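You operate a simulated robot arm through the tools that you are given. There is no shell and no other tool.

You run a simulated two-armed robot. Do the job below in one go: nothing can be reset, and whatever is moved stays where it is left.

TASK
Set the oxygen meter to 20.9 % and press Store.
Fine: stand the blue cap on the grey plate beside the sensor; leave the meter on.
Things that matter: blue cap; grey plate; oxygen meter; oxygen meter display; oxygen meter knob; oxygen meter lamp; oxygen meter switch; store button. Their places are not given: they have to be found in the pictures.

The check looks at the end state, three seconds after you hand in, the way a careful person would. Anything else that was tipped, shoved, dropped, spilled or broken makes it a failure. A push-on lid holds only when it is set on centred and level and pressed home; a screw cap is set on level and turned clockwise until tight.

THE ROBOT
Two 7-joint arms with fingered hands on one trunk that stands fixed in place. Base frame: the origin is at the foot of the trunk, x ahead of it, y to its left, z up; the work surface is at about z = 870. Lengths are in mm, angles in degrees, forces in N, time in s.
The left shoulder is at [71, 172, 1327], the right one opposite. Each reaches about 1156 mm from its shoulder. Payload 5 kg a hand.
The TCP of each hand is the grasp point between the finger pads, 43 mm short of the fingertips. In the tool frame z runs along the fingers and y along their closing line. The gripper opens to 144 mm; its body begins 50 mm behind the TCP. The gripper is a hand of 5 fingers: y runs from the thumb to the fingers, the wrist lies at [-21, -124, -221] in the tool frame.
Orientation is that of the tool frame in the base frame, as a unit quaternion [w, x, y, z]. With the fingers straight down and the wrist toward the robot, the tool's x, y and z point along [0, 1, 0], [1, 0, 0] and [0, 0, -1] of the base frame.

THE INTERFACE
- The arms move only by the tool send_rows. It takes "left_series", "right_series" or both (then of equal length, played together; a hand with none holds still); each is a list of rows, each an object of numbers (a shift or turn left out is 0): "dx", "dy", "dz": the shift along the base's x, y, z in units of 40 mm (1.0 is 40 mm); "wx", "wy", "wz": the turn, a rotation vector about the base's x, y, z in units of 5 degrees (1.0 is 5 degrees). In form: [{"dx": .., "dy": .., "dz": .., "wx": .., "wy": .., "wz": ..}, ...]. A call has 1 to 20 rows; each row shifts and turns the commanded pose from where the row before left it. A call with a number of a shift or a turn outside -1 to 1 is refused whole. A row lasts 0.2 s, in which the tool goes at most 50 mm and 8.6 degrees; a call with a longer step from one row to the next is refused whole. Where a pose cannot be reached the arm comes as near as it can. A force on the tool above 60 N (or 10 N above the force at the start of the call, whichever is more), or a blocked arm, ends the call early, and 0.2 s more pass. In this call time passes only in rows, and 0.2 s behind the last. It gives the time, the measured TCP pose, the force on the tool (base axes), the opening and the grip force at its end, in the units of the frame above (readings bear some noise), with the torque about the TCP (base axes, N m) and any sound that the robot's microphone picked up.
- Cameras (640 x 400 px; columns grow to the right, rows downward): "scene" is now at [134.6, 14.5, 1574.8]; the picture's right is [0.19, -0.98, 0.00], its down [-0.56, -0.11, -0.82] and it looks along [0.81, 0.15, -0.57] (base axes); focal length 344 px, centre (320, 200). "left" rides on the left gripper at [-86, -108, -168] in its tool frame; the picture's right is [-0.80, -0.28, 0.53], its down [0.54, -0.73, 0.42] and it looks along [0.27, 0.63, 0.73] (tool axes); focal length 275 px, centre (320, 200). "right" rides on the right gripper at [86, -108, -168] in its tool frame; the picture's right is [-0.80, 0.28, -0.53], its down [-0.54, -0.73, 0.42] and it looks along [-0.27, 0.63, 0.73] (tool axes); focal length 275 px, centre (320, 200).
- grab_frame(camera): a new picture of that camera. No time passes.
- move_column(by): slides the trunk up (or, below 0, down) by that many mm; the arms and the scene camera ride with it, the base frame stays. It gives what a move gives, with no picture.
- curl_fingers(index, middle, ring, little, thumb_bend, thumb_turn, hand): sets how far each is bent, from 0 (flat) to 100 (curled in); at 30 the hand is open as for a grip, at 70 the pads meet at the TCP. One left out holds its place. A second passes; each finger stops where it meets its share of the squeeze, and holds until it gets a number again. It is the only way to open and close the hand. It gives what a move gives, with no picture; readings hold the bend of each and the force on index, middle, ring, little, thumb and palm. thumb_turn goes from beside the hand (0) to across from the fingers (100), as for a grip.
- aim_head(pan, tilt): turns the head with the scene camera to pan (to the left, within 86 degrees either way) and tilt (down, from -29 to 69), counted from straight ahead of the robot. It gives what a move gives.
- probe_pixels(camera, pixels): for up to 12 pixels [column, row] of the newest picture of that camera ("zoom" is the newest enlarged one), the place [x, y, z] in the base frame of the surface seen there, good to about 2 mm, but the place of the scene camera against the robot may be out by one fixed shift of up to 18 mm in any direction. No time passes.
- zoom(camera, box): a new picture of the part [left, top, right, bottom] of that camera's present view, enlarged. No time passes.
- finish_job(): hands the job in; it is judged then, once.

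Open the grippers and draw the arms clear of the work before you hand the job in, unless the task says otherwise.

The tools are called after "Request:" by a JSON object that holds its "api" and its "payload". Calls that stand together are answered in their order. send_rows: Moves the arms, as the interface text tells. Its arguments: {"type":"object","properties":{"left_series":{"type":"array"},"right_series":{"type":"array"}},"required":[]} The other tools are called the same way: move_column (by) moves the trunk up or down; curl_fingers (index, middle, ring, little, thumb_bend, thumb_turn, hand) moves the fingers one by one; aim_head (pan, tilt) turns the head that bears the scene camera; grab_frame (camera) takes a picture; probe_pixels (camera, pixels) gives the place of the surface under pixels of a picture; zoom (camera, box) takes an enlarged picture of a part of a camera's view; finish_job () hands the job in.

At the start:

```text
time_s: 0.0
left_ee_pos: [688.5, 469.5, 1297.0]
left_tcp_rot: [0.0, 0.707, 0.707, 0.0]
left_force: [-0.4, 0.2, 0.3]
left_wrist_torque: [-0.01, 0.01, 0.02]
left_finger_gap: 143.8
left_grasp_force: 0.1
left_shape: jaw
left_bend: [30.0, 30.0, 30.0, 30.0, 30.0, 98.0]
left_finger forces: [0.0, 0.1, 0.1, 0.0, 0.0, 0.0]
right_ee_pos: [786.0, -273.1, 1228.4]
right_tcp_rot: [-0.001, 0.707, 0.707, 0.0]
right_force: [-1.4, 0.1, 0.3]
right_wrist_torque: [-0.02, 0.01, 0.0]
right_finger_gap: 143.6
right_grasp_force: 0.1
right_shape: jaw
right_bend: [30.0, 30.0, 30.0, 30.0, 30.0, 98.0]
right_finger forces: [0.0, 0.0, 0.0, 0.0, 0.0, 0.0]
trunk travel left (down, up): [-425.0, 515.0]
head pan, tilt (commanded): [10.8, 34.8]
```

scene: 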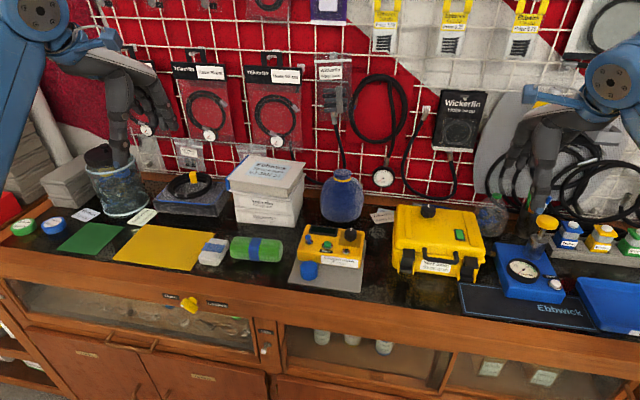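
right: 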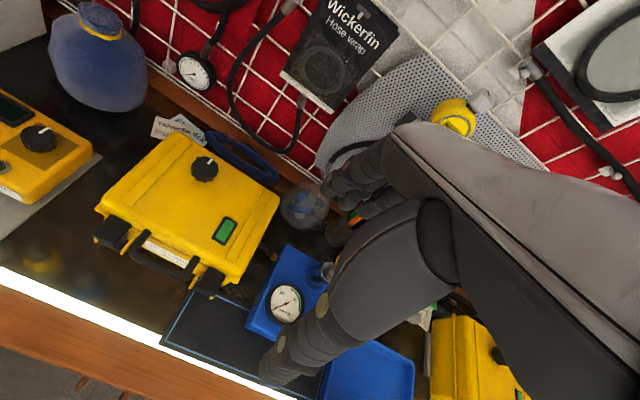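
left: 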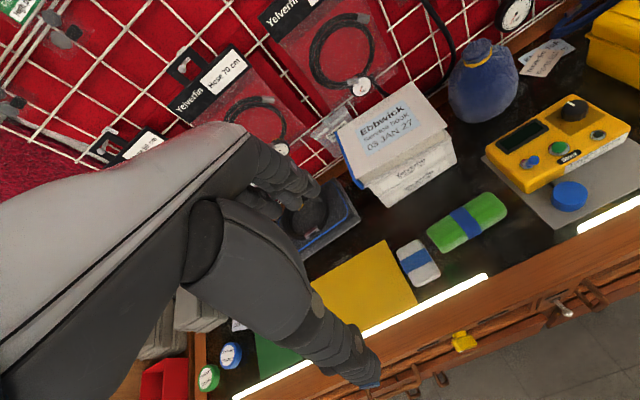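

The scene shows a yellow meter at about (330,245) on a grey plate with a blue cap at (310,270). I zoom in to look at its details.

Request:
{"api": "zoom", "payload": {"camera": "scene", "box": [270, 200, 390, 300]}}

Request:
{"api": "zoom", "payload": {"camera": "left", "box": [470, 80, 640, 230]}}

Request:
{"api": "zoom", "payload": {"camera": "scene", "box": [380, 190, 500, 290]}}

```text
4.00 times, centred on (330, 250) of scene
```

zoom: 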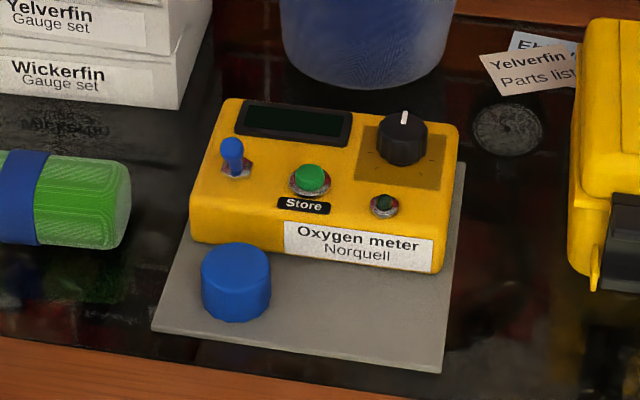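

```text
2.67 times, centred on (555, 155) of left
```

zoom: 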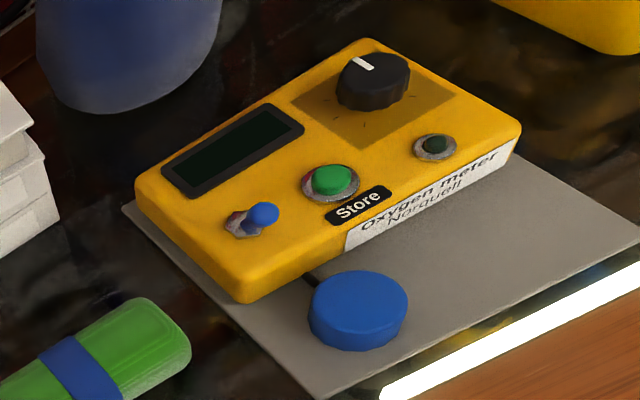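

```text
4.00 times, centred on (440, 240) of scene
```

zoom: 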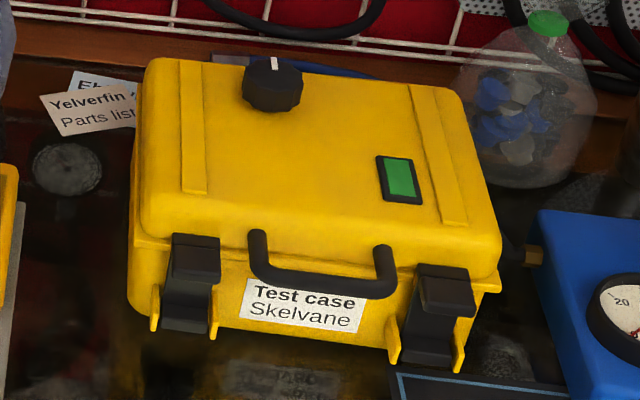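

The display is dark and the cap probably sits on the sensor. I probe the places from the left hand camera and the scene camera to compare them.

Request:
{"api": "probe_pixels", "payload": {"camera": "left", "pixels": [[571, 188], [541, 161], [558, 148], [575, 104], [597, 134], [522, 135], [568, 98], [570, 205], [530, 200], [500, 170], [620, 170], [534, 162]]}}

Request:
{"api": "probe_pixels", "payload": {"camera": "scene", "pixels": [[309, 266], [308, 236], [327, 244], [350, 230], [345, 251], [323, 231], [308, 242], [282, 220]]}}

```text
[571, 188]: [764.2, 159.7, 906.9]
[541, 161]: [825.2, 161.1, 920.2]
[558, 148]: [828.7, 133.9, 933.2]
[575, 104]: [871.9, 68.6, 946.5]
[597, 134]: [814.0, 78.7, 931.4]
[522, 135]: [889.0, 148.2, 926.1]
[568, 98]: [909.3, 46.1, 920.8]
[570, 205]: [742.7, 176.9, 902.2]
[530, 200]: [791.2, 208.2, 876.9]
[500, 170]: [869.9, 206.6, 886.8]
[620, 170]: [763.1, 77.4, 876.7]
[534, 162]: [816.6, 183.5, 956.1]
```

```text
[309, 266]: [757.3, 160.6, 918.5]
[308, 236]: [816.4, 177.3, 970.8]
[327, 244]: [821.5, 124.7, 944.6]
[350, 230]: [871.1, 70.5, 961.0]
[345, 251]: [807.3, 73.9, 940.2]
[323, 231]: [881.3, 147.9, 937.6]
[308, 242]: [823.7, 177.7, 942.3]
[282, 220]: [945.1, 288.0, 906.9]
```

I zoom more tightly with the left camera on the meter for geometry, and on its own hand to learn the shape of the fingers.

Request:
{"api": "zoom", "payload": {"camera": "left", "box": [180, 120, 400, 400]}}

Request:
{"api": "zoom", "payload": {"camera": "left", "box": [500, 125, 610, 220]}}

```text
1.43 times, centred on (290, 260) of left
```

zoom: 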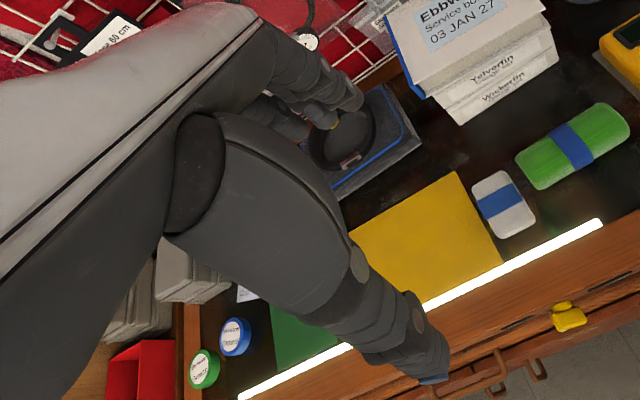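

```text
4.21 times, centred on (555, 172) of left
```

zoom: 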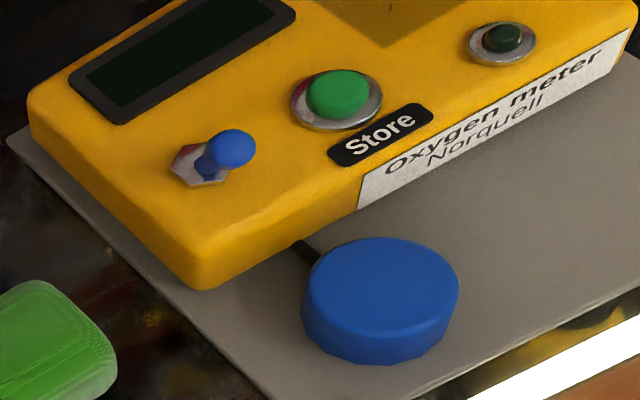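

The zoomed view shows the toggle with its base at (200,165) and tip at (232,148), the Store button at (338,92), the cap at (380,285) with a dark lead behind it at (303,250). I probe these in the zoom.

Request:
{"api": "probe_pixels", "payload": {"camera": "zoom", "pixels": [[380, 275], [318, 280], [445, 285], [385, 245], [370, 318], [405, 355], [303, 250], [232, 145], [190, 172], [338, 90], [500, 38], [250, 215]]}}

Request:
{"api": "probe_pixels", "payload": {"camera": "left", "pixels": [[330, 120], [310, 185], [300, 215], [345, 190], [330, 350], [370, 375], [360, 340], [345, 305], [260, 200], [230, 240], [290, 165], [320, 165]]}}

```text
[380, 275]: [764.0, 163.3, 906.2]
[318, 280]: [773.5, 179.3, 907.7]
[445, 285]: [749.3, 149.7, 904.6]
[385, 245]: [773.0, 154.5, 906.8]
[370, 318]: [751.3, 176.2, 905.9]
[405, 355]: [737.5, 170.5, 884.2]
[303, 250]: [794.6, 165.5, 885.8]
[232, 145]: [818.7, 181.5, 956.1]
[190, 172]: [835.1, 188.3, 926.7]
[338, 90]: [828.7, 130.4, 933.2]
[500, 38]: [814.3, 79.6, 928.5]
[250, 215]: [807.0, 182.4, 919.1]
```

```text
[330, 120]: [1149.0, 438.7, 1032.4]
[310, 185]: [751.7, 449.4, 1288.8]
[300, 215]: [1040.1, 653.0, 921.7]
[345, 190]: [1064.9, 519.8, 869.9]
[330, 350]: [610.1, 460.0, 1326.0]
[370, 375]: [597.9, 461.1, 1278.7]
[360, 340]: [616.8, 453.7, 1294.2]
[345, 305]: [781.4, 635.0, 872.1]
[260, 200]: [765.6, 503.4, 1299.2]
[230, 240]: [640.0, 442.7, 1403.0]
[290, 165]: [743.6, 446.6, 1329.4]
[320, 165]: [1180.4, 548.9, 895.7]
```

The cap's centre is near (761,164) with top z about 907, and the lever leans toward the robot (tip (818,182,956), base about (834,187,925)). I look at the left hand from the scene camera to learn where its fingers lie.

Request:
{"api": "aim_head", "payload": {"pan": 30, "tilt": 20}}

Request:
{"api": "grab_frame", "payload": {"camera": "scene"}}

```text
time_s: 0.8
left_ee_pos: [687.9, 469.0, 1297.6]
left_tcp_rot: [0.0, 0.707, 0.707, 0.001]
left_force: [0.1, -0.4, 0.0]
left_wrist_torque: [-0.02, 0.0, 0.01]
left_finger_gap: 143.7
left_grasp_force: 0.0
left_shape: jaw
left_bend: [30.0, 30.0, 30.0, 30.0, 30.0, 98.0]
left_finger forces: [0.0, 0.0, 0.0, 0.0, 0.0, 0.0]
right_ee_pos: [785.3, -273.0, 1228.4]
right_tcp_rot: [0.001, 0.707, 0.707, 0.0]
right_force: [0.5, 0.1, 0.4]
right_wrist_torque: [-0.02, 0.0, -0.01]
right_finger_gap: 143.6
right_grasp_force: 0.0
right_shape: jaw
right_bend: [30.0, 30.0, 30.0, 30.0, 30.0, 98.0]
right_finger forces: [0.0, 0.0, 0.0, 0.0, 0.0, 0.0]
trunk travel left (down, up): [-425.0, 515.0]
head pan, tilt (commanded): [30.0, 20.0]
```

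```text
taken
```

scene: 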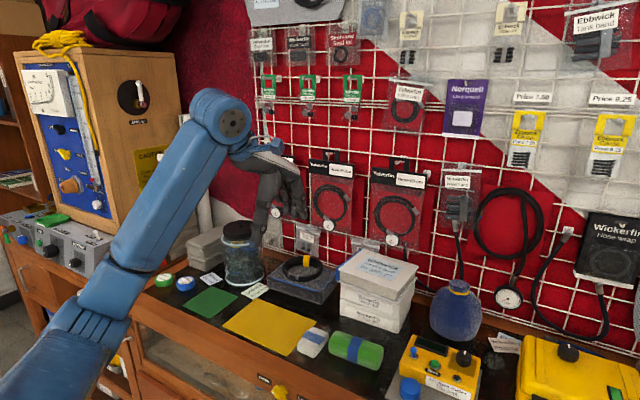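

The left hand hangs free at about (265,190). I first form a pinch shape with index and middle while curling ring and little away, then look at it.

Request:
{"api": "curl_fingers", "payload": {"hand": "left", "index": 50, "middle": 50, "ring": 100, "little": 100, "thumb_bend": 50, "thumb_turn": 100}}

Request:
{"api": "grab_frame", "payload": {"camera": "left"}}

Request:
{"api": "zoom", "payload": {"camera": "scene", "box": [210, 120, 330, 260]}}

```text
time_s: 1.8
left_ee_pos: [689.0, 469.5, 1298.0]
left_tcp_rot: [0.0, 0.708, 0.707, -0.001]
left_force: [0.0, -0.1, -0.1]
left_wrist_torque: [-0.01, -0.01, 0.01]
left_finger_gap: 79.0
left_grasp_force: 0.0
left_shape: fingers
left_bend: [50.0, 50.0, 100.0, 100.0, 50.0, 100.0]
left_finger forces: [0.0, 0.0, 0.0, 0.1, 0.0, 0.1]
right_ee_pos: [785.2, -273.6, 1228.5]
right_tcp_rot: [0.0, 0.707, 0.707, 0.0]
right_force: [0.5, 0.1, 0.1]
right_wrist_torque: [0.01, 0.01, 0.01]
right_finger_gap: 143.8
right_grasp_force: 0.1
right_shape: jaw
right_bend: [30.0, 30.0, 30.0, 30.0, 30.0, 98.0]
right_finger forces: [0.1, 0.1, 0.0, 0.0, 0.1, 0.0]
trunk travel left (down, up): [-425.0, 515.0]
head pan, tilt (commanded): [30.0, 20.0]
```

```text
taken
```

left: 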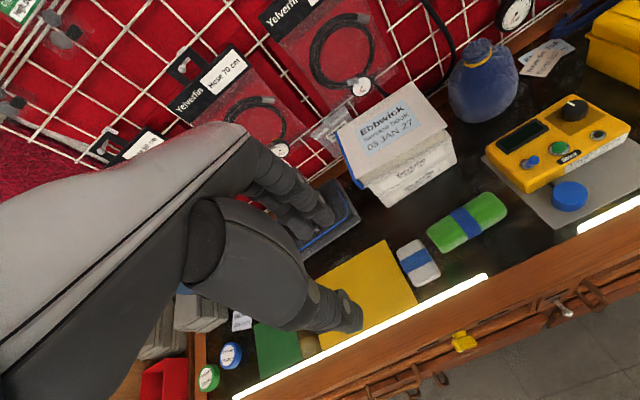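

```text
2.86 times, centred on (270, 190) of scene
```

zoom: 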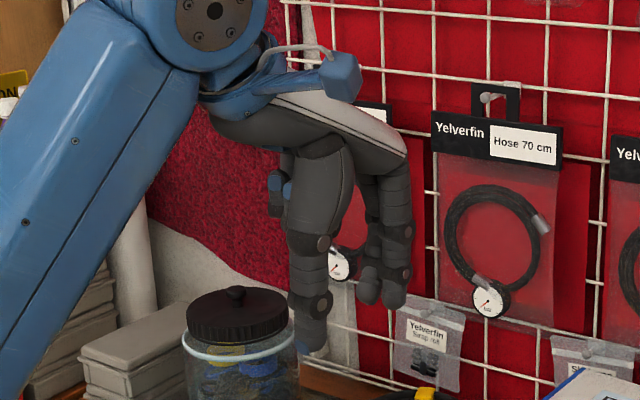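

At 50 bend, the index tip is at about (325,215) and the thumb tip at (350,320) in the left picture. I probe them.

Request:
{"api": "zoom", "payload": {"camera": "left", "box": [240, 130, 400, 350]}}

Request:
{"api": "probe_pixels", "payload": {"camera": "left", "pixels": [[327, 215], [318, 200], [305, 228], [290, 232], [350, 318], [335, 310], [345, 300], [300, 200], [280, 170], [330, 325], [320, 225], [310, 190]]}}

```text
1.82 times, centred on (320, 240) of left
```

zoom: 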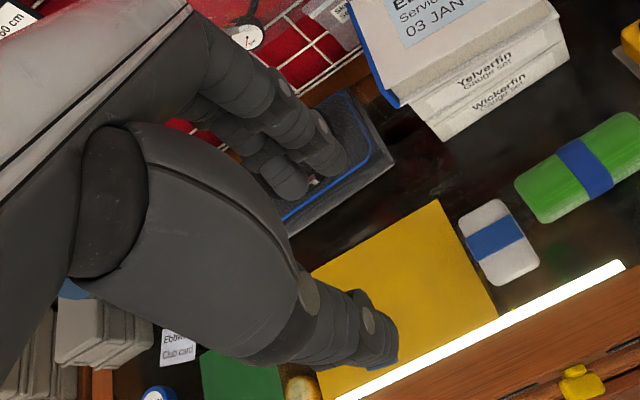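

```text
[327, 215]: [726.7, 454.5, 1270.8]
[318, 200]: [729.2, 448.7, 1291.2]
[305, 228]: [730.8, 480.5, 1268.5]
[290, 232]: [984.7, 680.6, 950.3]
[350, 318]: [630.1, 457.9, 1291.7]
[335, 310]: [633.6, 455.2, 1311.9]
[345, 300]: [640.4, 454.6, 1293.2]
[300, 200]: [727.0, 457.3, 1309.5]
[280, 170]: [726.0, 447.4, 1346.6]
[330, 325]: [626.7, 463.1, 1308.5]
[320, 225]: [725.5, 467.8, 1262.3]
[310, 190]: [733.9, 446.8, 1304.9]
```

Index and middle tips sit at tool x about -11/+11, about 37 beyond the TCP, the thumb opposite between them. I turn the head back to the meter and measure the plate corners and neighbours.

Request:
{"api": "aim_head", "payload": {"pan": 9, "tilt": 40}}

Request:
{"api": "zoom", "payload": {"camera": "scene", "box": [220, 120, 420, 280]}}

```text
time_s: 2.7
left_ee_pos: [688.6, 468.8, 1297.7]
left_tcp_rot: [0.0, 0.707, 0.707, 0.0]
left_force: [-1.2, -0.2, 0.1]
left_wrist_torque: [-0.02, 0.01, 0.02]
left_finger_gap: 78.7
left_grasp_force: 0.0
left_shape: fingers
left_bend: [50.0, 50.0, 100.0, 100.0, 50.0, 100.0]
left_finger forces: [0.0, 0.0, 0.0, 0.1, 0.1, 0.0]
right_ee_pos: [785.7, -274.0, 1228.0]
right_tcp_rot: [0.001, 0.707, 0.707, 0.0]
right_force: [0.0, -0.7, 0.6]
right_wrist_torque: [0.0, -0.01, -0.03]
right_finger_gap: 143.7
right_grasp_force: 0.2
right_shape: jaw
right_bend: [30.0, 30.0, 30.0, 30.0, 30.0, 98.0]
right_finger forces: [0.0, 0.0, 0.0, 0.0, 0.0, 0.1]
trunk travel left (down, up): [-425.0, 515.0]
head pan, tilt (commanded): [9.0, 40.0]
```

```text
2.50 times, centred on (320, 200) of scene
```

zoom: 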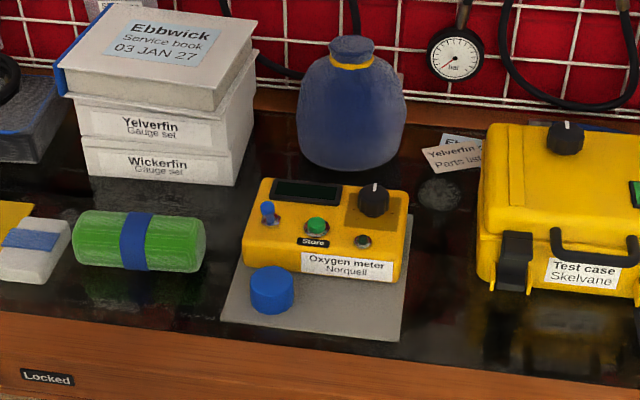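

The meter is nearly centred now. I probe the plate corners, the meter's front edge, the green roll and the knob in this zoom.

Request:
{"api": "probe_pixels", "payload": {"camera": "zoom", "pixels": [[224, 318], [399, 339], [409, 218], [247, 262], [395, 280], [244, 240], [272, 290], [200, 225], [202, 262], [180, 230], [372, 198], [352, 160]]}}

Request:
{"api": "zoom", "payload": {"camera": "scene", "box": [280, 180, 370, 240]}}

```text
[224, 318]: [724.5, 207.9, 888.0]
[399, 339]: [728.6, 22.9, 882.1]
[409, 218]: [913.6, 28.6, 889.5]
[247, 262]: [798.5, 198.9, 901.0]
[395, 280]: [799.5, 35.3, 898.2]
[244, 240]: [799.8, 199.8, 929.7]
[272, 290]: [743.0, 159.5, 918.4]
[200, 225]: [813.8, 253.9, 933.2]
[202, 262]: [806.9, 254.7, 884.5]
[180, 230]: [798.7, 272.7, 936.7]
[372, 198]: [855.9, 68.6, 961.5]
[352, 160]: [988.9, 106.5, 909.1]
```

```text
6.67 times, centred on (325, 210) of scene
```

zoom: 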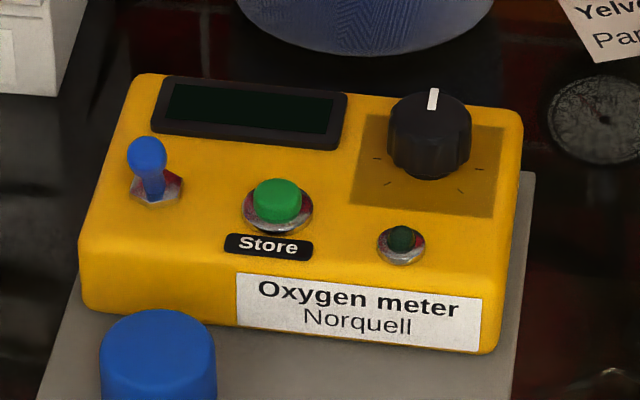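

The plate front strip runs from about x 733 to 806 and y 27 to 212 (after the scene shift), so the cap can go near (765, 95). I bring the left hand over the cap, turning it -90° so that it closes along y.

Request:
{"api": "send_rows", "payload": {"left_series": [{"dx": 0.1, "dy": -0.42, "dz": -0.33, "wz": -1}, {"dx": 0.1, "dy": -0.42, "dz": -0.33, "wz": -1}, {"dx": 0.1, "dy": -0.42, "dz": -0.33, "wz": -1}, {"dx": 0.1, "dy": -0.42, "dz": -0.33, "wz": -1}, {"dx": 0.1, "dy": -0.42, "dz": -0.33, "wz": -1}, {"dx": 0.1, "dy": -0.42, "dz": -0.33, "wz": -1}, {"dx": 0.1, "dy": -0.42, "dz": -0.33, "wz": -1}, {"dx": 0.1, "dy": -0.42, "dz": -0.33, "wz": -1}, {"dx": 0.1, "dy": -0.42, "dz": -0.33, "wz": -1}, {"dx": 0.1, "dy": -0.42, "dz": -0.33, "wz": -1}, {"dx": 0.1, "dy": -0.42, "dz": -0.33, "wz": -1}, {"dx": 0.1, "dy": -0.42, "dz": -0.33, "wz": -1}, {"dx": 0.1, "dy": -0.42, "dz": -0.33, "wz": -1}, {"dx": 0.1, "dy": -0.42, "dz": -0.33, "wz": -1}, {"dx": 0.1, "dy": -0.42, "dz": -0.33, "wz": -1}, {"dx": 0.1, "dy": -0.42, "dz": -0.33, "wz": -1}, {"dx": 0.1, "dy": -0.42, "dz": -0.33, "wz": -1}, {"dx": 0.1, "dy": -0.42, "dz": -0.33, "wz": -1}]}}

Request:
{"api": "grab_frame", "payload": {"camera": "scene"}}

Request:
{"api": "grab_frame", "payload": {"camera": "left"}}

```text
time_s: 6.5
left_ee_pos: [760.7, 166.3, 1059.1]
left_tcp_rot: [-0.001, 1.0, 0.0, 0.0]
left_force: [0.2, -0.2, -0.3]
left_wrist_torque: [-0.01, 0.0, -0.01]
left_finger_gap: 78.7
left_grasp_force: 0.1
left_shape: fingers
left_bend: [50.0, 50.0, 100.0, 100.0, 50.0, 100.0]
left_finger forces: [0.0, 0.0, 0.0, 0.0, 0.1, 0.1]
right_ee_pos: [786.4, -275.6, 1228.0]
right_tcp_rot: [-0.001, 0.708, 0.706, -0.001]
right_force: [0.6, 0.2, -0.6]
right_wrist_torque: [0.01, 0.0, 0.02]
right_finger_gap: 143.4
right_grasp_force: 0.0
right_shape: jaw
right_bend: [30.0, 30.0, 30.0, 30.0, 30.0, 98.0]
right_finger forces: [0.1, 0.0, 0.0, 0.0, 0.1, 0.1]
trunk travel left (down, up): [-425.0, 515.0]
head pan, tilt (commanded): [9.0, 40.0]
```

```text
taken
```

scene: 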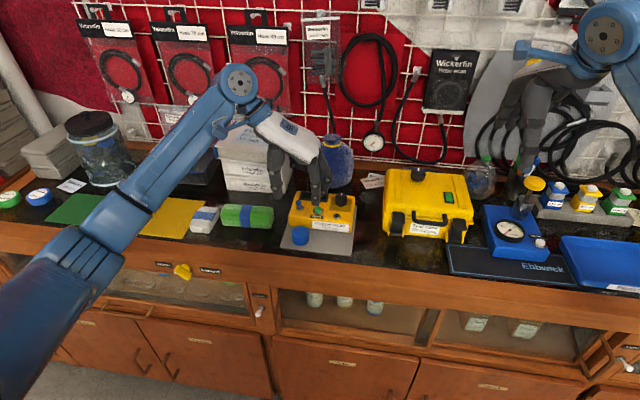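

```text
taken
```

left: 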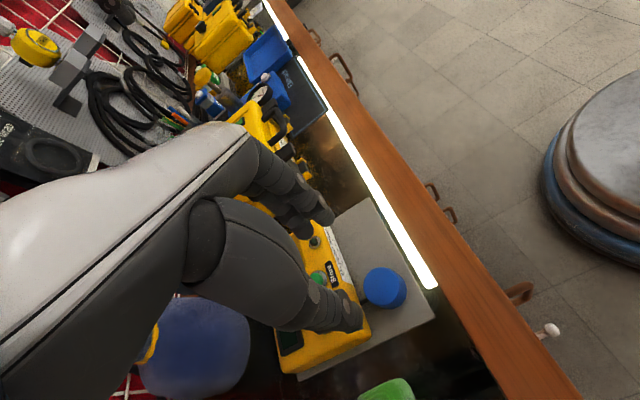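

The hand is at (761,166,1059), turned as wanted; the left camera now sees the cap at (385,287). I zoom and probe it for its centre.

Request:
{"api": "zoom", "payload": {"camera": "left", "box": [280, 220, 440, 380]}}

```text
2.50 times, centred on (360, 300) of left
```

zoom: 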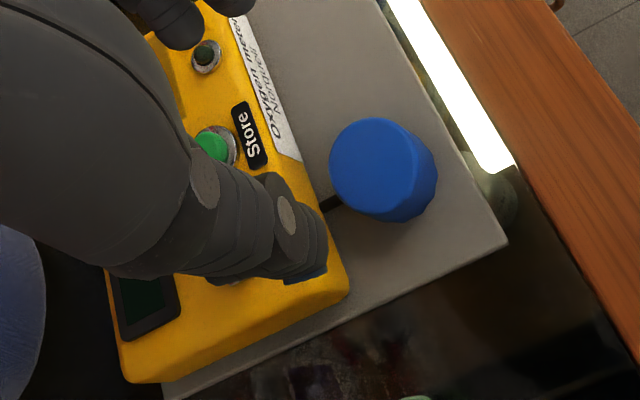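

The cap's top disc spans roughly (330..420, 118..213) in this zoom. I probe its rim and the plate and meter front edge.

Request:
{"api": "probe_pixels", "payload": {"camera": "zoom", "pixels": [[335, 160], [413, 165], [375, 123], [375, 207], [375, 165], [325, 203], [500, 242], [300, 150], [340, 280], [285, 275], [315, 205], [430, 170]]}}

```text
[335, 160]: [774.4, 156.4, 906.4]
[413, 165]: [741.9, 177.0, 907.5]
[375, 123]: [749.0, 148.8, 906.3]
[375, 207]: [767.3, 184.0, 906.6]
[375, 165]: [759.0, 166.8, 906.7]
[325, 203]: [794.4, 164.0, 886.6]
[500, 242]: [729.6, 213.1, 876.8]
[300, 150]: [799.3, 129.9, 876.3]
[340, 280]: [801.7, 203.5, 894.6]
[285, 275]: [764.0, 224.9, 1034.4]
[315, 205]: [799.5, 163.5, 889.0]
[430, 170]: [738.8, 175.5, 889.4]
```

Cap centre is (758,166.5), diameter about 42. I tilt the hand 25° so the fingertips point down and slightly ahead (keeping the curled fingers away from the meter) and shift to x≈746.

Request:
{"api": "send_rows", "payload": {"left_series": [{"dx": -0.075, "dz": -0.2, "wy": -1}, {"dx": -0.075, "dz": -0.2, "wy": -1}, {"dx": -0.075, "dz": -0.2, "wy": -1}, {"dx": -0.075, "dz": -0.2, "wy": -1}, {"dx": -0.075, "dz": -0.2, "wy": -1}]}}

Request:
{"api": "grab_frame", "payload": {"camera": "left"}}

Request:
{"api": "zoom", "payload": {"camera": "scene", "box": [230, 120, 390, 260]}}

```text
time_s: 7.7
left_ee_pos: [744.8, 165.4, 1019.8]
left_tcp_rot: [0.0, 0.976, 0.0, 0.217]
left_force: [0.4, 0.4, 0.2]
left_wrist_torque: [0.0, -0.04, -0.01]
left_finger_gap: 78.9
left_grasp_force: 0.0
left_shape: fingers
left_bend: [50.0, 50.0, 100.0, 100.0, 50.0, 100.0]
left_finger forces: [0.1, 0.0, 0.0, 0.0, 0.0, 0.0]
right_ee_pos: [785.3, -273.5, 1229.5]
right_tcp_rot: [0.001, 0.707, 0.707, 0.0]
right_force: [0.0, 0.7, 0.5]
right_wrist_torque: [0.01, -0.01, -0.01]
right_finger_gap: 143.7
right_grasp_force: 0.0
right_shape: jaw
right_bend: [30.0, 30.0, 30.0, 30.0, 30.0, 98.0]
right_finger forces: [0.0, 0.0, 0.0, 0.0, 0.1, 0.0]
trunk travel left (down, up): [-425.0, 515.0]
head pan, tilt (commanded): [9.0, 40.0]
```

```text
taken
```

left: 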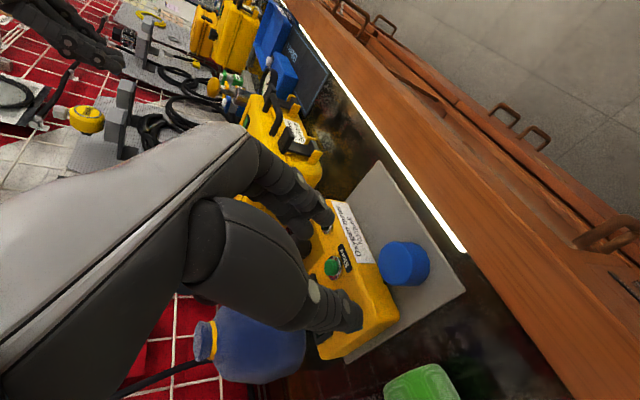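

```text
2.86 times, centred on (310, 190) of scene
```

zoom: 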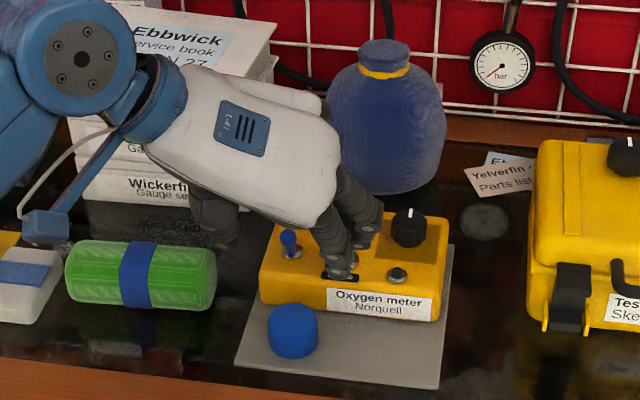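

The hand is tilted and at (745,165,1020), fingers either side of the cap line. I go down 60 mm and look again.

Request:
{"api": "send_rows", "payload": {"left_series": [{"dz": -0.5, "dy": 0.01}, {"dz": -0.5, "dy": 0.01}, {"dz": -0.5}]}}

Request:
{"api": "grab_frame", "payload": {"camera": "left"}}

Request:
{"api": "zoom", "payload": {"camera": "scene", "box": [230, 150, 390, 260]}}

```text
time_s: 8.5
left_ee_pos: [745.5, 166.6, 959.4]
left_tcp_rot: [0.0, 0.976, 0.0, 0.216]
left_force: [-0.4, 0.9, 0.6]
left_wrist_torque: [0.0, 0.0, 0.0]
left_finger_gap: 78.9
left_grasp_force: 0.1
left_shape: fingers
left_bend: [50.0, 50.0, 100.0, 100.0, 50.0, 100.0]
left_finger forces: [0.1, 0.1, 0.1, 0.0, 0.1, 0.0]
right_ee_pos: [786.3, -274.2, 1226.5]
right_tcp_rot: [0.0, 0.707, 0.707, 0.0]
right_force: [0.9, 0.0, 0.0]
right_wrist_torque: [0.0, 0.02, 0.03]
right_finger_gap: 143.5
right_grasp_force: 0.0
right_shape: jaw
right_bend: [30.0, 30.0, 30.0, 30.0, 30.0, 98.0]
right_finger forces: [0.0, 0.0, 0.1, 0.0, 0.0, 0.0]
trunk travel left (down, up): [-425.0, 515.0]
head pan, tilt (commanded): [9.0, 40.0]
```

```text
taken
```

left: 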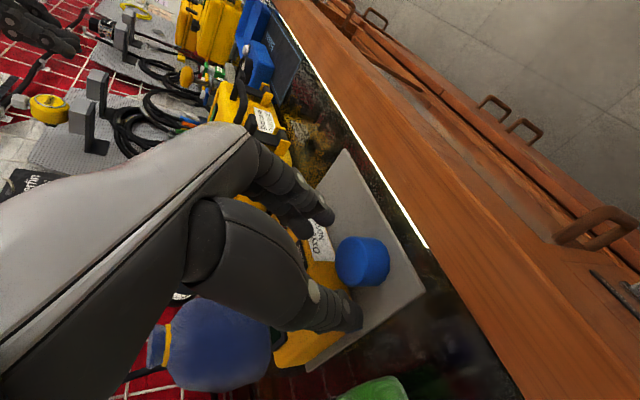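

```text
3.64 times, centred on (310, 205) of scene
```

zoom: 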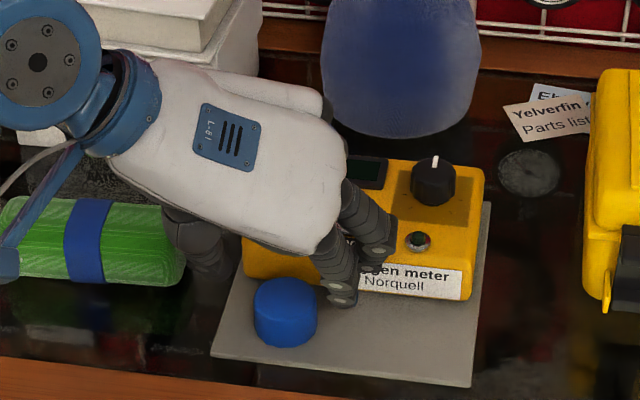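

The thumb at left-picture (335,325) nears the green roll's end. I probe thumb, index and roll positions to check the clearance before going down.

Request:
{"api": "probe_pixels", "payload": {"camera": "left", "pixels": [[350, 325], [320, 328], [290, 325], [355, 310], [270, 318], [365, 388], [400, 380], [325, 212], [305, 232], [362, 240], [345, 270], [384, 262]]}}

Request:
{"api": "probe_pixels", "payload": {"camera": "zoom", "pixels": [[183, 250], [185, 275], [180, 225], [210, 265], [195, 240], [165, 215], [340, 300], [335, 280], [370, 255]]}}

```text
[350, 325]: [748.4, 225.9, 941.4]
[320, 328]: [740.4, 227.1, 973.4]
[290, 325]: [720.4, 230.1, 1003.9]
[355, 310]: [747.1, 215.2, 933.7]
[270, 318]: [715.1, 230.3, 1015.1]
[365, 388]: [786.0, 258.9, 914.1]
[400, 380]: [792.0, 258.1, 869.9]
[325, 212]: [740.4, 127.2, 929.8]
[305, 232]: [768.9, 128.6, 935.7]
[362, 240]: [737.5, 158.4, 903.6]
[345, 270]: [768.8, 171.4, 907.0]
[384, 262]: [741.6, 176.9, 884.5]
```

```text
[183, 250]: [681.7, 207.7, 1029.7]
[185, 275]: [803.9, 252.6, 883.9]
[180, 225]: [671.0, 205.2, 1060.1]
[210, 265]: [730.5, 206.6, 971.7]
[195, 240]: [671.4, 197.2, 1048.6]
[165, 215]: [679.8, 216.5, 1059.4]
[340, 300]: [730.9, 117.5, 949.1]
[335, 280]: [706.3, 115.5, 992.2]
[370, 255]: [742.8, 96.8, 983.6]
```

The thumb's outer side is at y≈230 against the roll's end at y≈258, so it is clear. I go down the last 36 mm slowly.

Request:
{"api": "send_rows", "payload": {"left_series": [{"dz": -0.3}, {"dz": -0.2}, {"dz": -0.2}, {"dz": -0.2}]}}

Request:
{"api": "grab_frame", "payload": {"camera": "left"}}

Request:
{"api": "zoom", "payload": {"camera": "scene", "box": [230, 150, 390, 260]}}

```text
time_s: 9.5
left_ee_pos: [746.1, 165.5, 926.4]
left_tcp_rot: [0.001, 0.976, 0.0, 0.217]
left_force: [-0.2, 0.4, 4.8]
left_wrist_torque: [-0.24, -0.03, 0.01]
left_finger_gap: 78.9
left_grasp_force: 2.3
left_shape: fingers
left_bend: [50.0, 50.0, 100.0, 100.0, 50.0, 100.0]
left_finger forces: [5.1, 0.1, 0.0, 0.1, 0.0, 0.0]
right_ee_pos: [784.8, -275.7, 1229.7]
right_tcp_rot: [-0.001, 0.707, 0.707, 0.0]
right_force: [-0.6, -0.1, -0.1]
right_wrist_torque: [0.01, -0.03, 0.02]
right_finger_gap: 143.5
right_grasp_force: 0.1
right_shape: jaw
right_bend: [30.0, 30.0, 30.0, 30.0, 30.0, 98.0]
right_finger forces: [0.0, 0.0, 0.0, 0.1, 0.0, 0.0]
trunk travel left (down, up): [-425.0, 515.0]
head pan, tilt (commanded): [9.0, 40.0]
```

```text
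taken
```

left: 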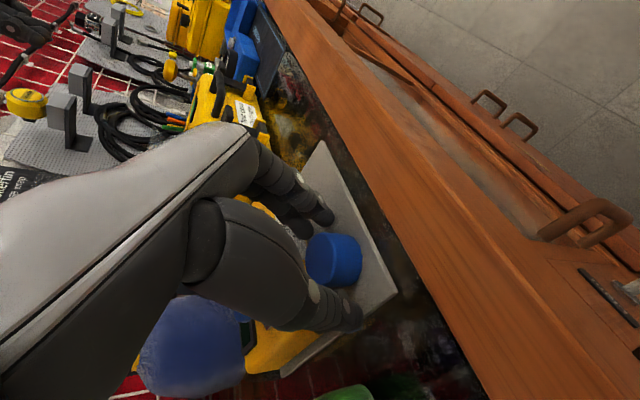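

```text
3.64 times, centred on (310, 205) of scene
```

zoom: 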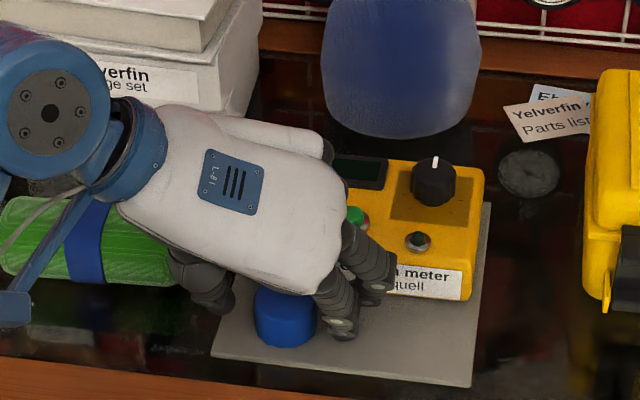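

The index tip has just touched the plate (5 N on the index) at TCP z=926. I raise 4 mm, then close index, middle and thumb gently.

Request:
{"api": "send_rows", "payload": {"left_series": [{"dz": 0.12}]}}

Request:
{"api": "curl_fingers", "payload": {"hand": "left", "index": 57, "middle": 57, "thumb_bend": 57}}

Request:
{"api": "grab_frame", "payload": {"camera": "left"}}

Request:
{"api": "zoom", "payload": {"camera": "scene", "box": [230, 150, 390, 260]}}

```text
time_s: 9.9
left_ee_pos: [745.6, 167.4, 928.5]
left_tcp_rot: [0.0, 0.977, 0.0, 0.215]
left_force: [0.3, -0.3, 0.5]
left_wrist_torque: [-0.02, 0.03, 0.01]
left_finger_gap: 78.9
left_grasp_force: 0.0
left_shape: fingers
left_bend: [50.0, 50.0, 100.0, 100.0, 50.0, 100.0]
left_finger forces: [0.1, 0.0, 0.0, 0.0, 0.0, 0.1]
right_ee_pos: [786.5, -274.0, 1227.3]
right_tcp_rot: [0.0, 0.707, 0.707, -0.001]
right_force: [-0.6, 0.1, 0.0]
right_wrist_torque: [0.02, 0.01, 0.03]
right_finger_gap: 143.4
right_grasp_force: 0.1
right_shape: jaw
right_bend: [30.0, 30.0, 30.0, 30.0, 30.0, 98.0]
right_finger forces: [0.0, 0.1, 0.0, 0.1, 0.1, 0.0]
trunk travel left (down, up): [-425.0, 515.0]
head pan, tilt (commanded): [9.0, 40.0]
```

```text
time_s: 10.9
left_ee_pos: [745.5, 168.2, 928.5]
left_tcp_rot: [0.0, 0.976, 0.001, 0.216]
left_force: [-0.3, 0.2, -0.5]
left_wrist_torque: [-0.03, 0.01, -0.03]
left_finger_gap: 57.2
left_grasp_force: 0.1
left_shape: fingers
left_bend: [56.0, 56.0, 100.0, 100.0, 56.0, 100.0]
left_finger forces: [0.0, 0.1, 0.0, 0.0, 0.1, 0.0]
right_ee_pos: [786.1, -273.2, 1228.3]
right_tcp_rot: [0.0, 0.707, 0.707, 0.0]
right_force: [0.1, -0.3, 0.3]
right_wrist_torque: [-0.02, -0.04, 0.0]
right_finger_gap: 143.7
right_grasp_force: 0.1
right_shape: jaw
right_bend: [30.0, 30.0, 30.0, 30.0, 30.0, 98.0]
right_finger forces: [0.1, 0.0, 0.0, 0.0, 0.0, 0.0]
trunk travel left (down, up): [-425.0, 515.0]
head pan, tilt (commanded): [9.0, 40.0]
```

```text
taken
```

left: 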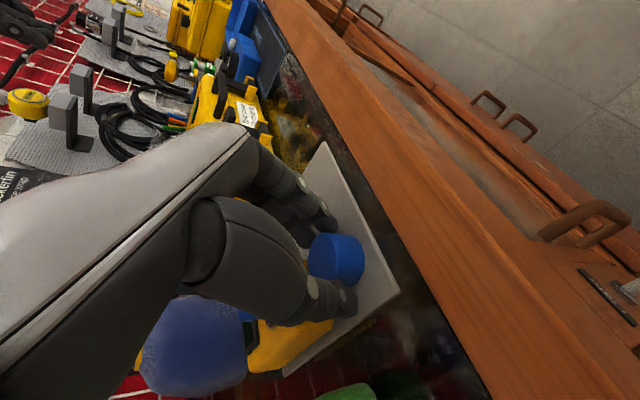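

```text
3.64 times, centred on (310, 205) of scene
```

zoom: 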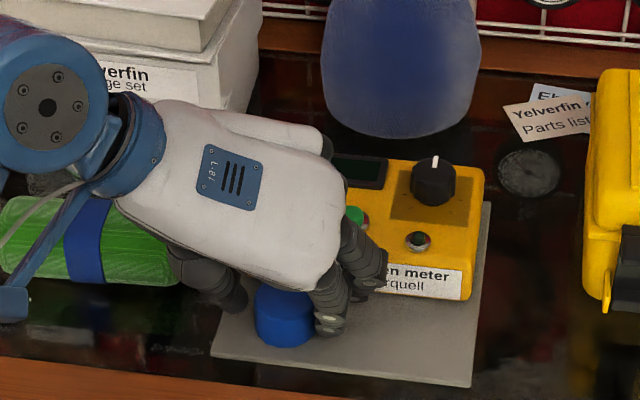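

The gap is 57 mm and the cap sits between the tips. I close further until they grip.

Request:
{"api": "curl_fingers", "payload": {"hand": "left", "index": 63, "middle": 63, "thumb_bend": 63}}

Request:
{"api": "grab_frame", "payload": {"camera": "left"}}

Request:
{"api": "zoom", "payload": {"camera": "scene", "box": [230, 150, 390, 260]}}

```text
time_s: 11.9
left_ee_pos: [745.7, 167.2, 928.9]
left_tcp_rot: [0.001, 0.976, 0.0, 0.216]
left_force: [0.0, -0.1, 0.5]
left_wrist_torque: [0.04, 0.0, 0.01]
left_finger_gap: 47.2
left_grasp_force: 7.0
left_shape: fingers
left_bend: [59.0, 61.0, 100.0, 100.0, 59.0, 100.0]
left_finger forces: [3.8, 2.7, 0.1, 0.0, 6.7, 0.0]
right_ee_pos: [786.1, -274.1, 1227.1]
right_tcp_rot: [-0.001, 0.708, 0.707, 0.0]
right_force: [0.2, 0.0, 0.0]
right_wrist_torque: [0.0, 0.01, 0.0]
right_finger_gap: 143.4
right_grasp_force: 0.0
right_shape: jaw
right_bend: [30.0, 30.0, 30.0, 30.0, 30.0, 98.0]
right_finger forces: [0.0, 0.1, 0.0, 0.0, 0.0, 0.1]
trunk travel left (down, up): [-425.0, 515.0]
head pan, tilt (commanded): [9.0, 40.0]
```

```text
taken
```

left: 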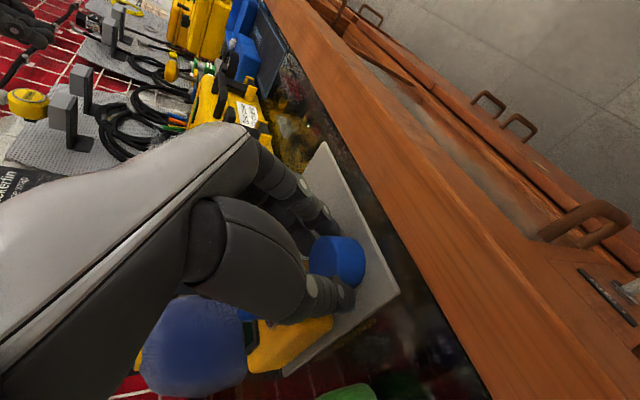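

```text
3.64 times, centred on (310, 205) of scene
```

zoom: 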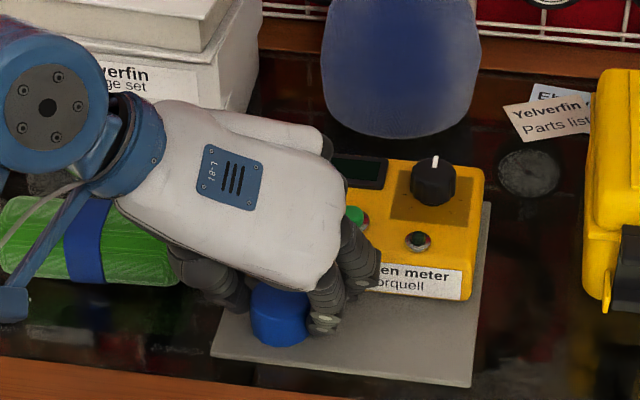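

The grip is even (index 3.8, middle 2.7, thumb 6.7 N). I squeeze a bit more and then lift slowly straight up a little.

Request:
{"api": "curl_fingers", "payload": {"hand": "left", "index": 68, "middle": 68, "thumb_bend": 68}}

Request:
{"api": "send_rows", "payload": {"left_series": [{"dz": 0.1}, {"dz": 0.15}, {"dz": 0.25}]}}

Request:
{"api": "grab_frame", "payload": {"camera": "left"}}

Request:
{"api": "zoom", "payload": {"camera": "scene", "box": [230, 150, 390, 260]}}

```text
time_s: 12.9
left_ee_pos: [744.3, 166.5, 929.7]
left_tcp_rot: [0.0, 0.976, 0.0, 0.216]
left_force: [1.0, -1.8, -0.6]
left_wrist_torque: [-0.06, -0.02, 0.0]
left_finger_gap: 46.0
left_grasp_force: 13.9
left_shape: fingers
left_bend: [61.0, 63.0, 100.0, 100.0, 59.0, 100.0]
left_finger forces: [7.3, 6.7, 0.1, 0.1, 13.8, 0.0]
right_ee_pos: [786.1, -274.1, 1228.4]
right_tcp_rot: [0.0, 0.707, 0.707, 0.0]
right_force: [0.1, -0.1, -0.5]
right_wrist_torque: [0.02, -0.01, -0.01]
right_finger_gap: 143.3
right_grasp_force: 0.0
right_shape: jaw
right_bend: [30.0, 30.0, 30.0, 30.0, 30.0, 98.0]
right_finger forces: [0.0, 0.1, 0.0, 0.0, 0.1, 0.1]
trunk travel left (down, up): [-425.0, 515.0]
head pan, tilt (commanded): [9.0, 40.0]
```

```text
time_s: 13.7
left_ee_pos: [745.9, 167.6, 950.6]
left_tcp_rot: [0.0, 0.976, 0.0, 0.217]
left_force: [0.7, 0.0, -1.2]
left_wrist_torque: [0.0, 0.0, 0.01]
left_finger_gap: 46.2
left_grasp_force: 13.8
left_shape: fingers
left_bend: [61.0, 63.0, 100.0, 100.0, 59.0, 100.0]
left_finger forces: [7.1, 6.4, 0.0, 0.0, 14.1, 0.0]
right_ee_pos: [785.2, -274.5, 1228.2]
right_tcp_rot: [0.0, 0.708, 0.707, 0.0]
right_force: [0.4, 0.0, 0.3]
right_wrist_torque: [-0.02, 0.04, -0.01]
right_finger_gap: 143.4
right_grasp_force: 0.1
right_shape: jaw
right_bend: [30.0, 30.0, 30.0, 30.0, 30.0, 98.0]
right_finger forces: [0.1, 0.0, 0.1, 0.1, 0.0, 0.0]
trunk travel left (down, up): [-425.0, 515.0]
head pan, tilt (commanded): [9.0, 40.0]
```

```text
taken
```

left: 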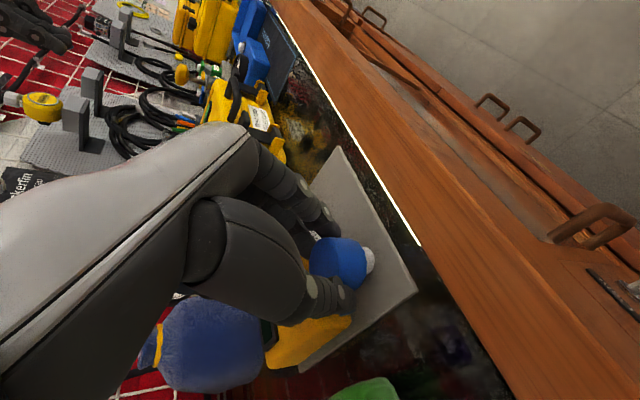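

```text
3.64 times, centred on (310, 205) of scene
```

zoom: 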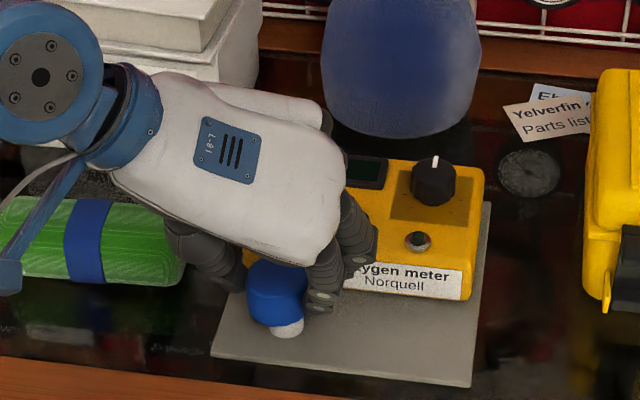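

The cap is sliding up off a white sensor at zoom (287,325). I keep lifting straight up by 45 mm.

Request:
{"api": "send_rows", "payload": {"left_series": [{"dz": 0.35}, {"dz": 0.4}, {"dz": 0.4}]}}

Request:
{"api": "grab_frame", "payload": {"camera": "left"}}

Request:
{"api": "zoom", "payload": {"camera": "scene", "box": [230, 150, 390, 260]}}

```text
time_s: 14.5
left_ee_pos: [744.5, 165.5, 994.8]
left_tcp_rot: [-0.001, 0.976, 0.0, 0.216]
left_force: [-0.3, -0.6, 0.1]
left_wrist_torque: [-0.01, -0.02, -0.01]
left_finger_gap: 45.9
left_grasp_force: 14.0
left_shape: fingers
left_bend: [61.0, 63.0, 100.0, 100.0, 59.0, 100.0]
left_finger forces: [7.0, 6.4, 0.0, 0.0, 14.1, 0.1]
right_ee_pos: [786.9, -273.4, 1228.1]
right_tcp_rot: [0.0, 0.707, 0.707, 0.0]
right_force: [-0.2, 0.1, -0.5]
right_wrist_torque: [0.0, 0.01, 0.01]
right_finger_gap: 143.6
right_grasp_force: 0.0
right_shape: jaw
right_bend: [30.0, 30.0, 30.0, 30.0, 30.0, 98.0]
right_finger forces: [0.0, 0.0, 0.0, 0.0, 0.0, 0.0]
trunk travel left (down, up): [-425.0, 515.0]
head pan, tilt (commanded): [9.0, 40.0]
```

```text
taken
```

left: 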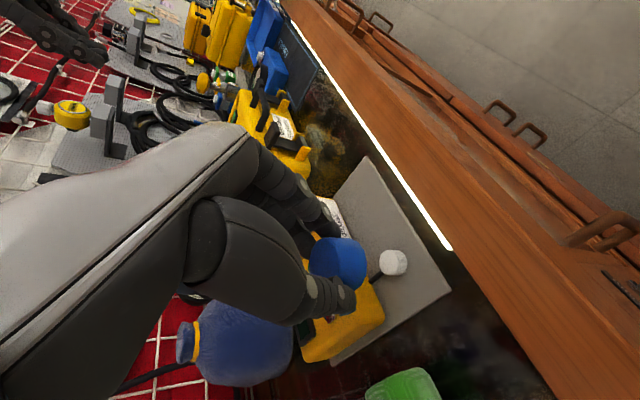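

```text
3.64 times, centred on (310, 205) of scene
```

zoom: 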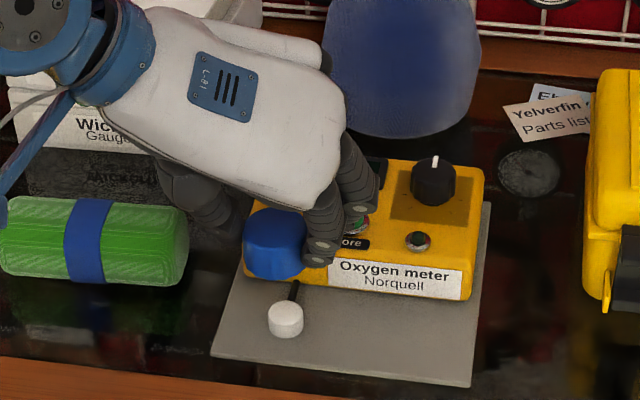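

The cap is off and the white sensor stands free. I check whether the cap is held level by probing its top in the left camera.

Request:
{"api": "zoom", "payload": {"camera": "left", "box": [280, 210, 420, 310]}}

Request:
{"api": "probe_pixels", "payload": {"camera": "left", "pixels": [[318, 246], [322, 265], [330, 242], [335, 262], [350, 265], [360, 255], [345, 280], [392, 262], [360, 270], [340, 240], [333, 275], [385, 275]]}}

```text
4.00 times, centred on (350, 260) of left
```

zoom: 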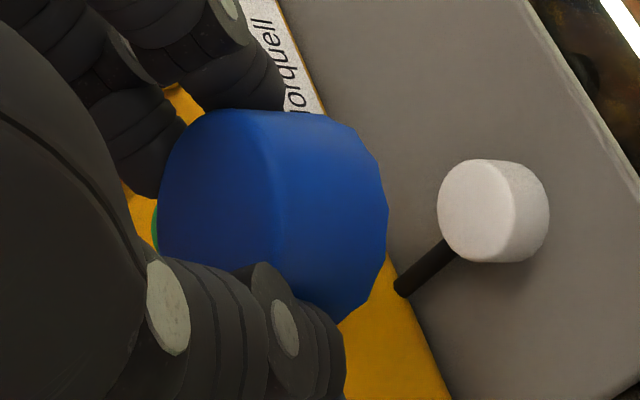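

```text
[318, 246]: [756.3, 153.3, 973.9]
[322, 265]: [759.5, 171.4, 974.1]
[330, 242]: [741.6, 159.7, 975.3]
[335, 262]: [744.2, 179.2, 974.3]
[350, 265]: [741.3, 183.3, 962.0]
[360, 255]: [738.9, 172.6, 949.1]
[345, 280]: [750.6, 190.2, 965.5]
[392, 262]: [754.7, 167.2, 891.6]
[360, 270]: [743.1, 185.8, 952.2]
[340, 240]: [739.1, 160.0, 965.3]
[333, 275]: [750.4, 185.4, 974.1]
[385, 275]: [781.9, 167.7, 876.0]
```

The cap top is level (z≈974 everywhere). I carry it 72 mm to the right along the plate, staying above the sensor's height, then start down.

Request:
{"api": "send_rows", "payload": {"left_series": [{"dy": -0.45, "dx": 0.03}, {"dy": -0.45, "dx": 0.03}, {"dy": -0.45, "dx": 0.03}, {"dy": -0.45, "dx": 0.03}, {"dz": -0.4}, {"dz": -0.4}, {"dz": -0.4}]}}

Request:
{"api": "grab_frame", "payload": {"camera": "left"}}

Request:
{"api": "zoom", "payload": {"camera": "scene", "box": [250, 150, 410, 260]}}

```text
time_s: 16.1
left_ee_pos: [750.2, 93.9, 946.1]
left_tcp_rot: [0.0, 0.976, 0.001, 0.217]
left_force: [0.2, -0.2, 0.2]
left_wrist_torque: [0.0, 0.03, -0.02]
left_finger_gap: 46.1
left_grasp_force: 14.3
left_shape: fingers
left_bend: [61.0, 63.0, 100.0, 100.0, 59.0, 100.0]
left_finger forces: [7.1, 6.4, 0.1, 0.0, 14.0, 0.1]
right_ee_pos: [786.4, -273.6, 1228.5]
right_tcp_rot: [0.0, 0.707, 0.707, 0.0]
right_force: [-0.4, 0.3, -0.6]
right_wrist_torque: [-0.02, 0.01, 0.0]
right_finger_gap: 143.8
right_grasp_force: 0.0
right_shape: jaw
right_bend: [30.0, 30.0, 30.0, 30.0, 30.0, 98.0]
right_finger forces: [0.0, 0.2, 0.0, 0.0, 0.0, 0.1]
trunk travel left (down, up): [-425.0, 515.0]
head pan, tilt (commanded): [9.0, 40.0]
```

```text
taken
```

left: 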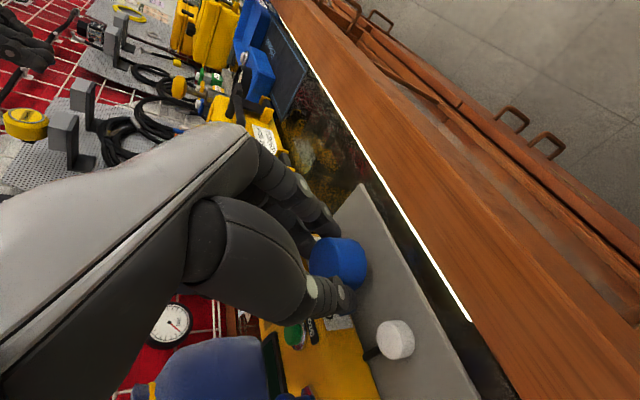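

```text
3.64 times, centred on (330, 205) of scene
```

zoom: 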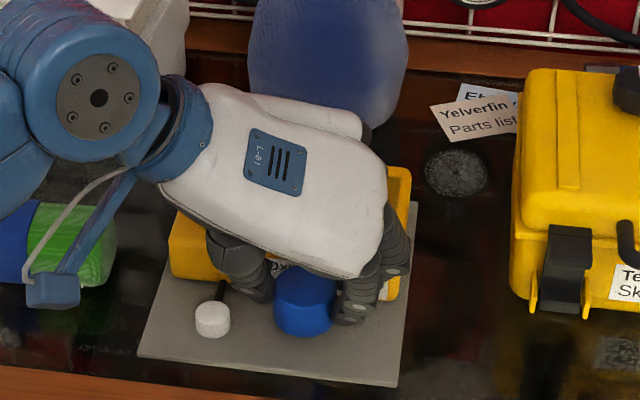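

The thumb would open close to the sensor, so I shift 12 mm further right, then lower to just above the plate in small steps.

Request:
{"api": "send_rows", "payload": {"left_series": [{"dy": -0.3}, {"dz": -0.2}, {"dz": -0.13}, {"dz": -0.04}, {"dz": -0.025}]}}

Request:
{"api": "zoom", "payload": {"camera": "scene", "box": [270, 180, 370, 260]}}

Request:
{"api": "grab_frame", "payload": {"camera": "left"}}

```text
time_s: 17.3
left_ee_pos: [750.2, 82.9, 930.7]
left_tcp_rot: [0.0, 0.976, 0.0, 0.216]
left_force: [0.8, -0.5, -0.8]
left_wrist_torque: [-0.04, -0.02, -0.01]
left_finger_gap: 45.6
left_grasp_force: 13.9
left_shape: fingers
left_bend: [61.0, 63.0, 100.0, 100.0, 59.0, 100.0]
left_finger forces: [7.0, 6.4, 0.0, 0.0, 14.0, 0.1]
right_ee_pos: [787.2, -273.7, 1228.1]
right_tcp_rot: [-0.001, 0.707, 0.707, -0.001]
right_force: [0.0, 0.3, 0.1]
right_wrist_torque: [0.0, 0.05, 0.03]
right_finger_gap: 143.5
right_grasp_force: 0.0
right_shape: jaw
right_bend: [30.0, 30.0, 30.0, 30.0, 30.0, 98.0]
right_finger forces: [0.1, 0.0, 0.0, 0.1, 0.1, 0.0]
trunk travel left (down, up): [-425.0, 515.0]
head pan, tilt (commanded): [9.0, 40.0]
```

```text
5.00 times, centred on (320, 220) of scene
```

zoom: 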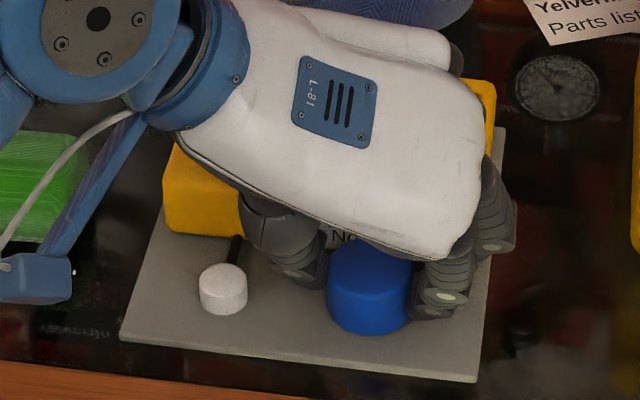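

```text
taken
```

left: 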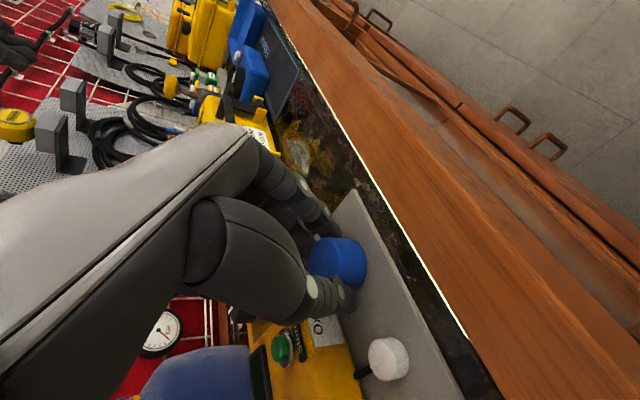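

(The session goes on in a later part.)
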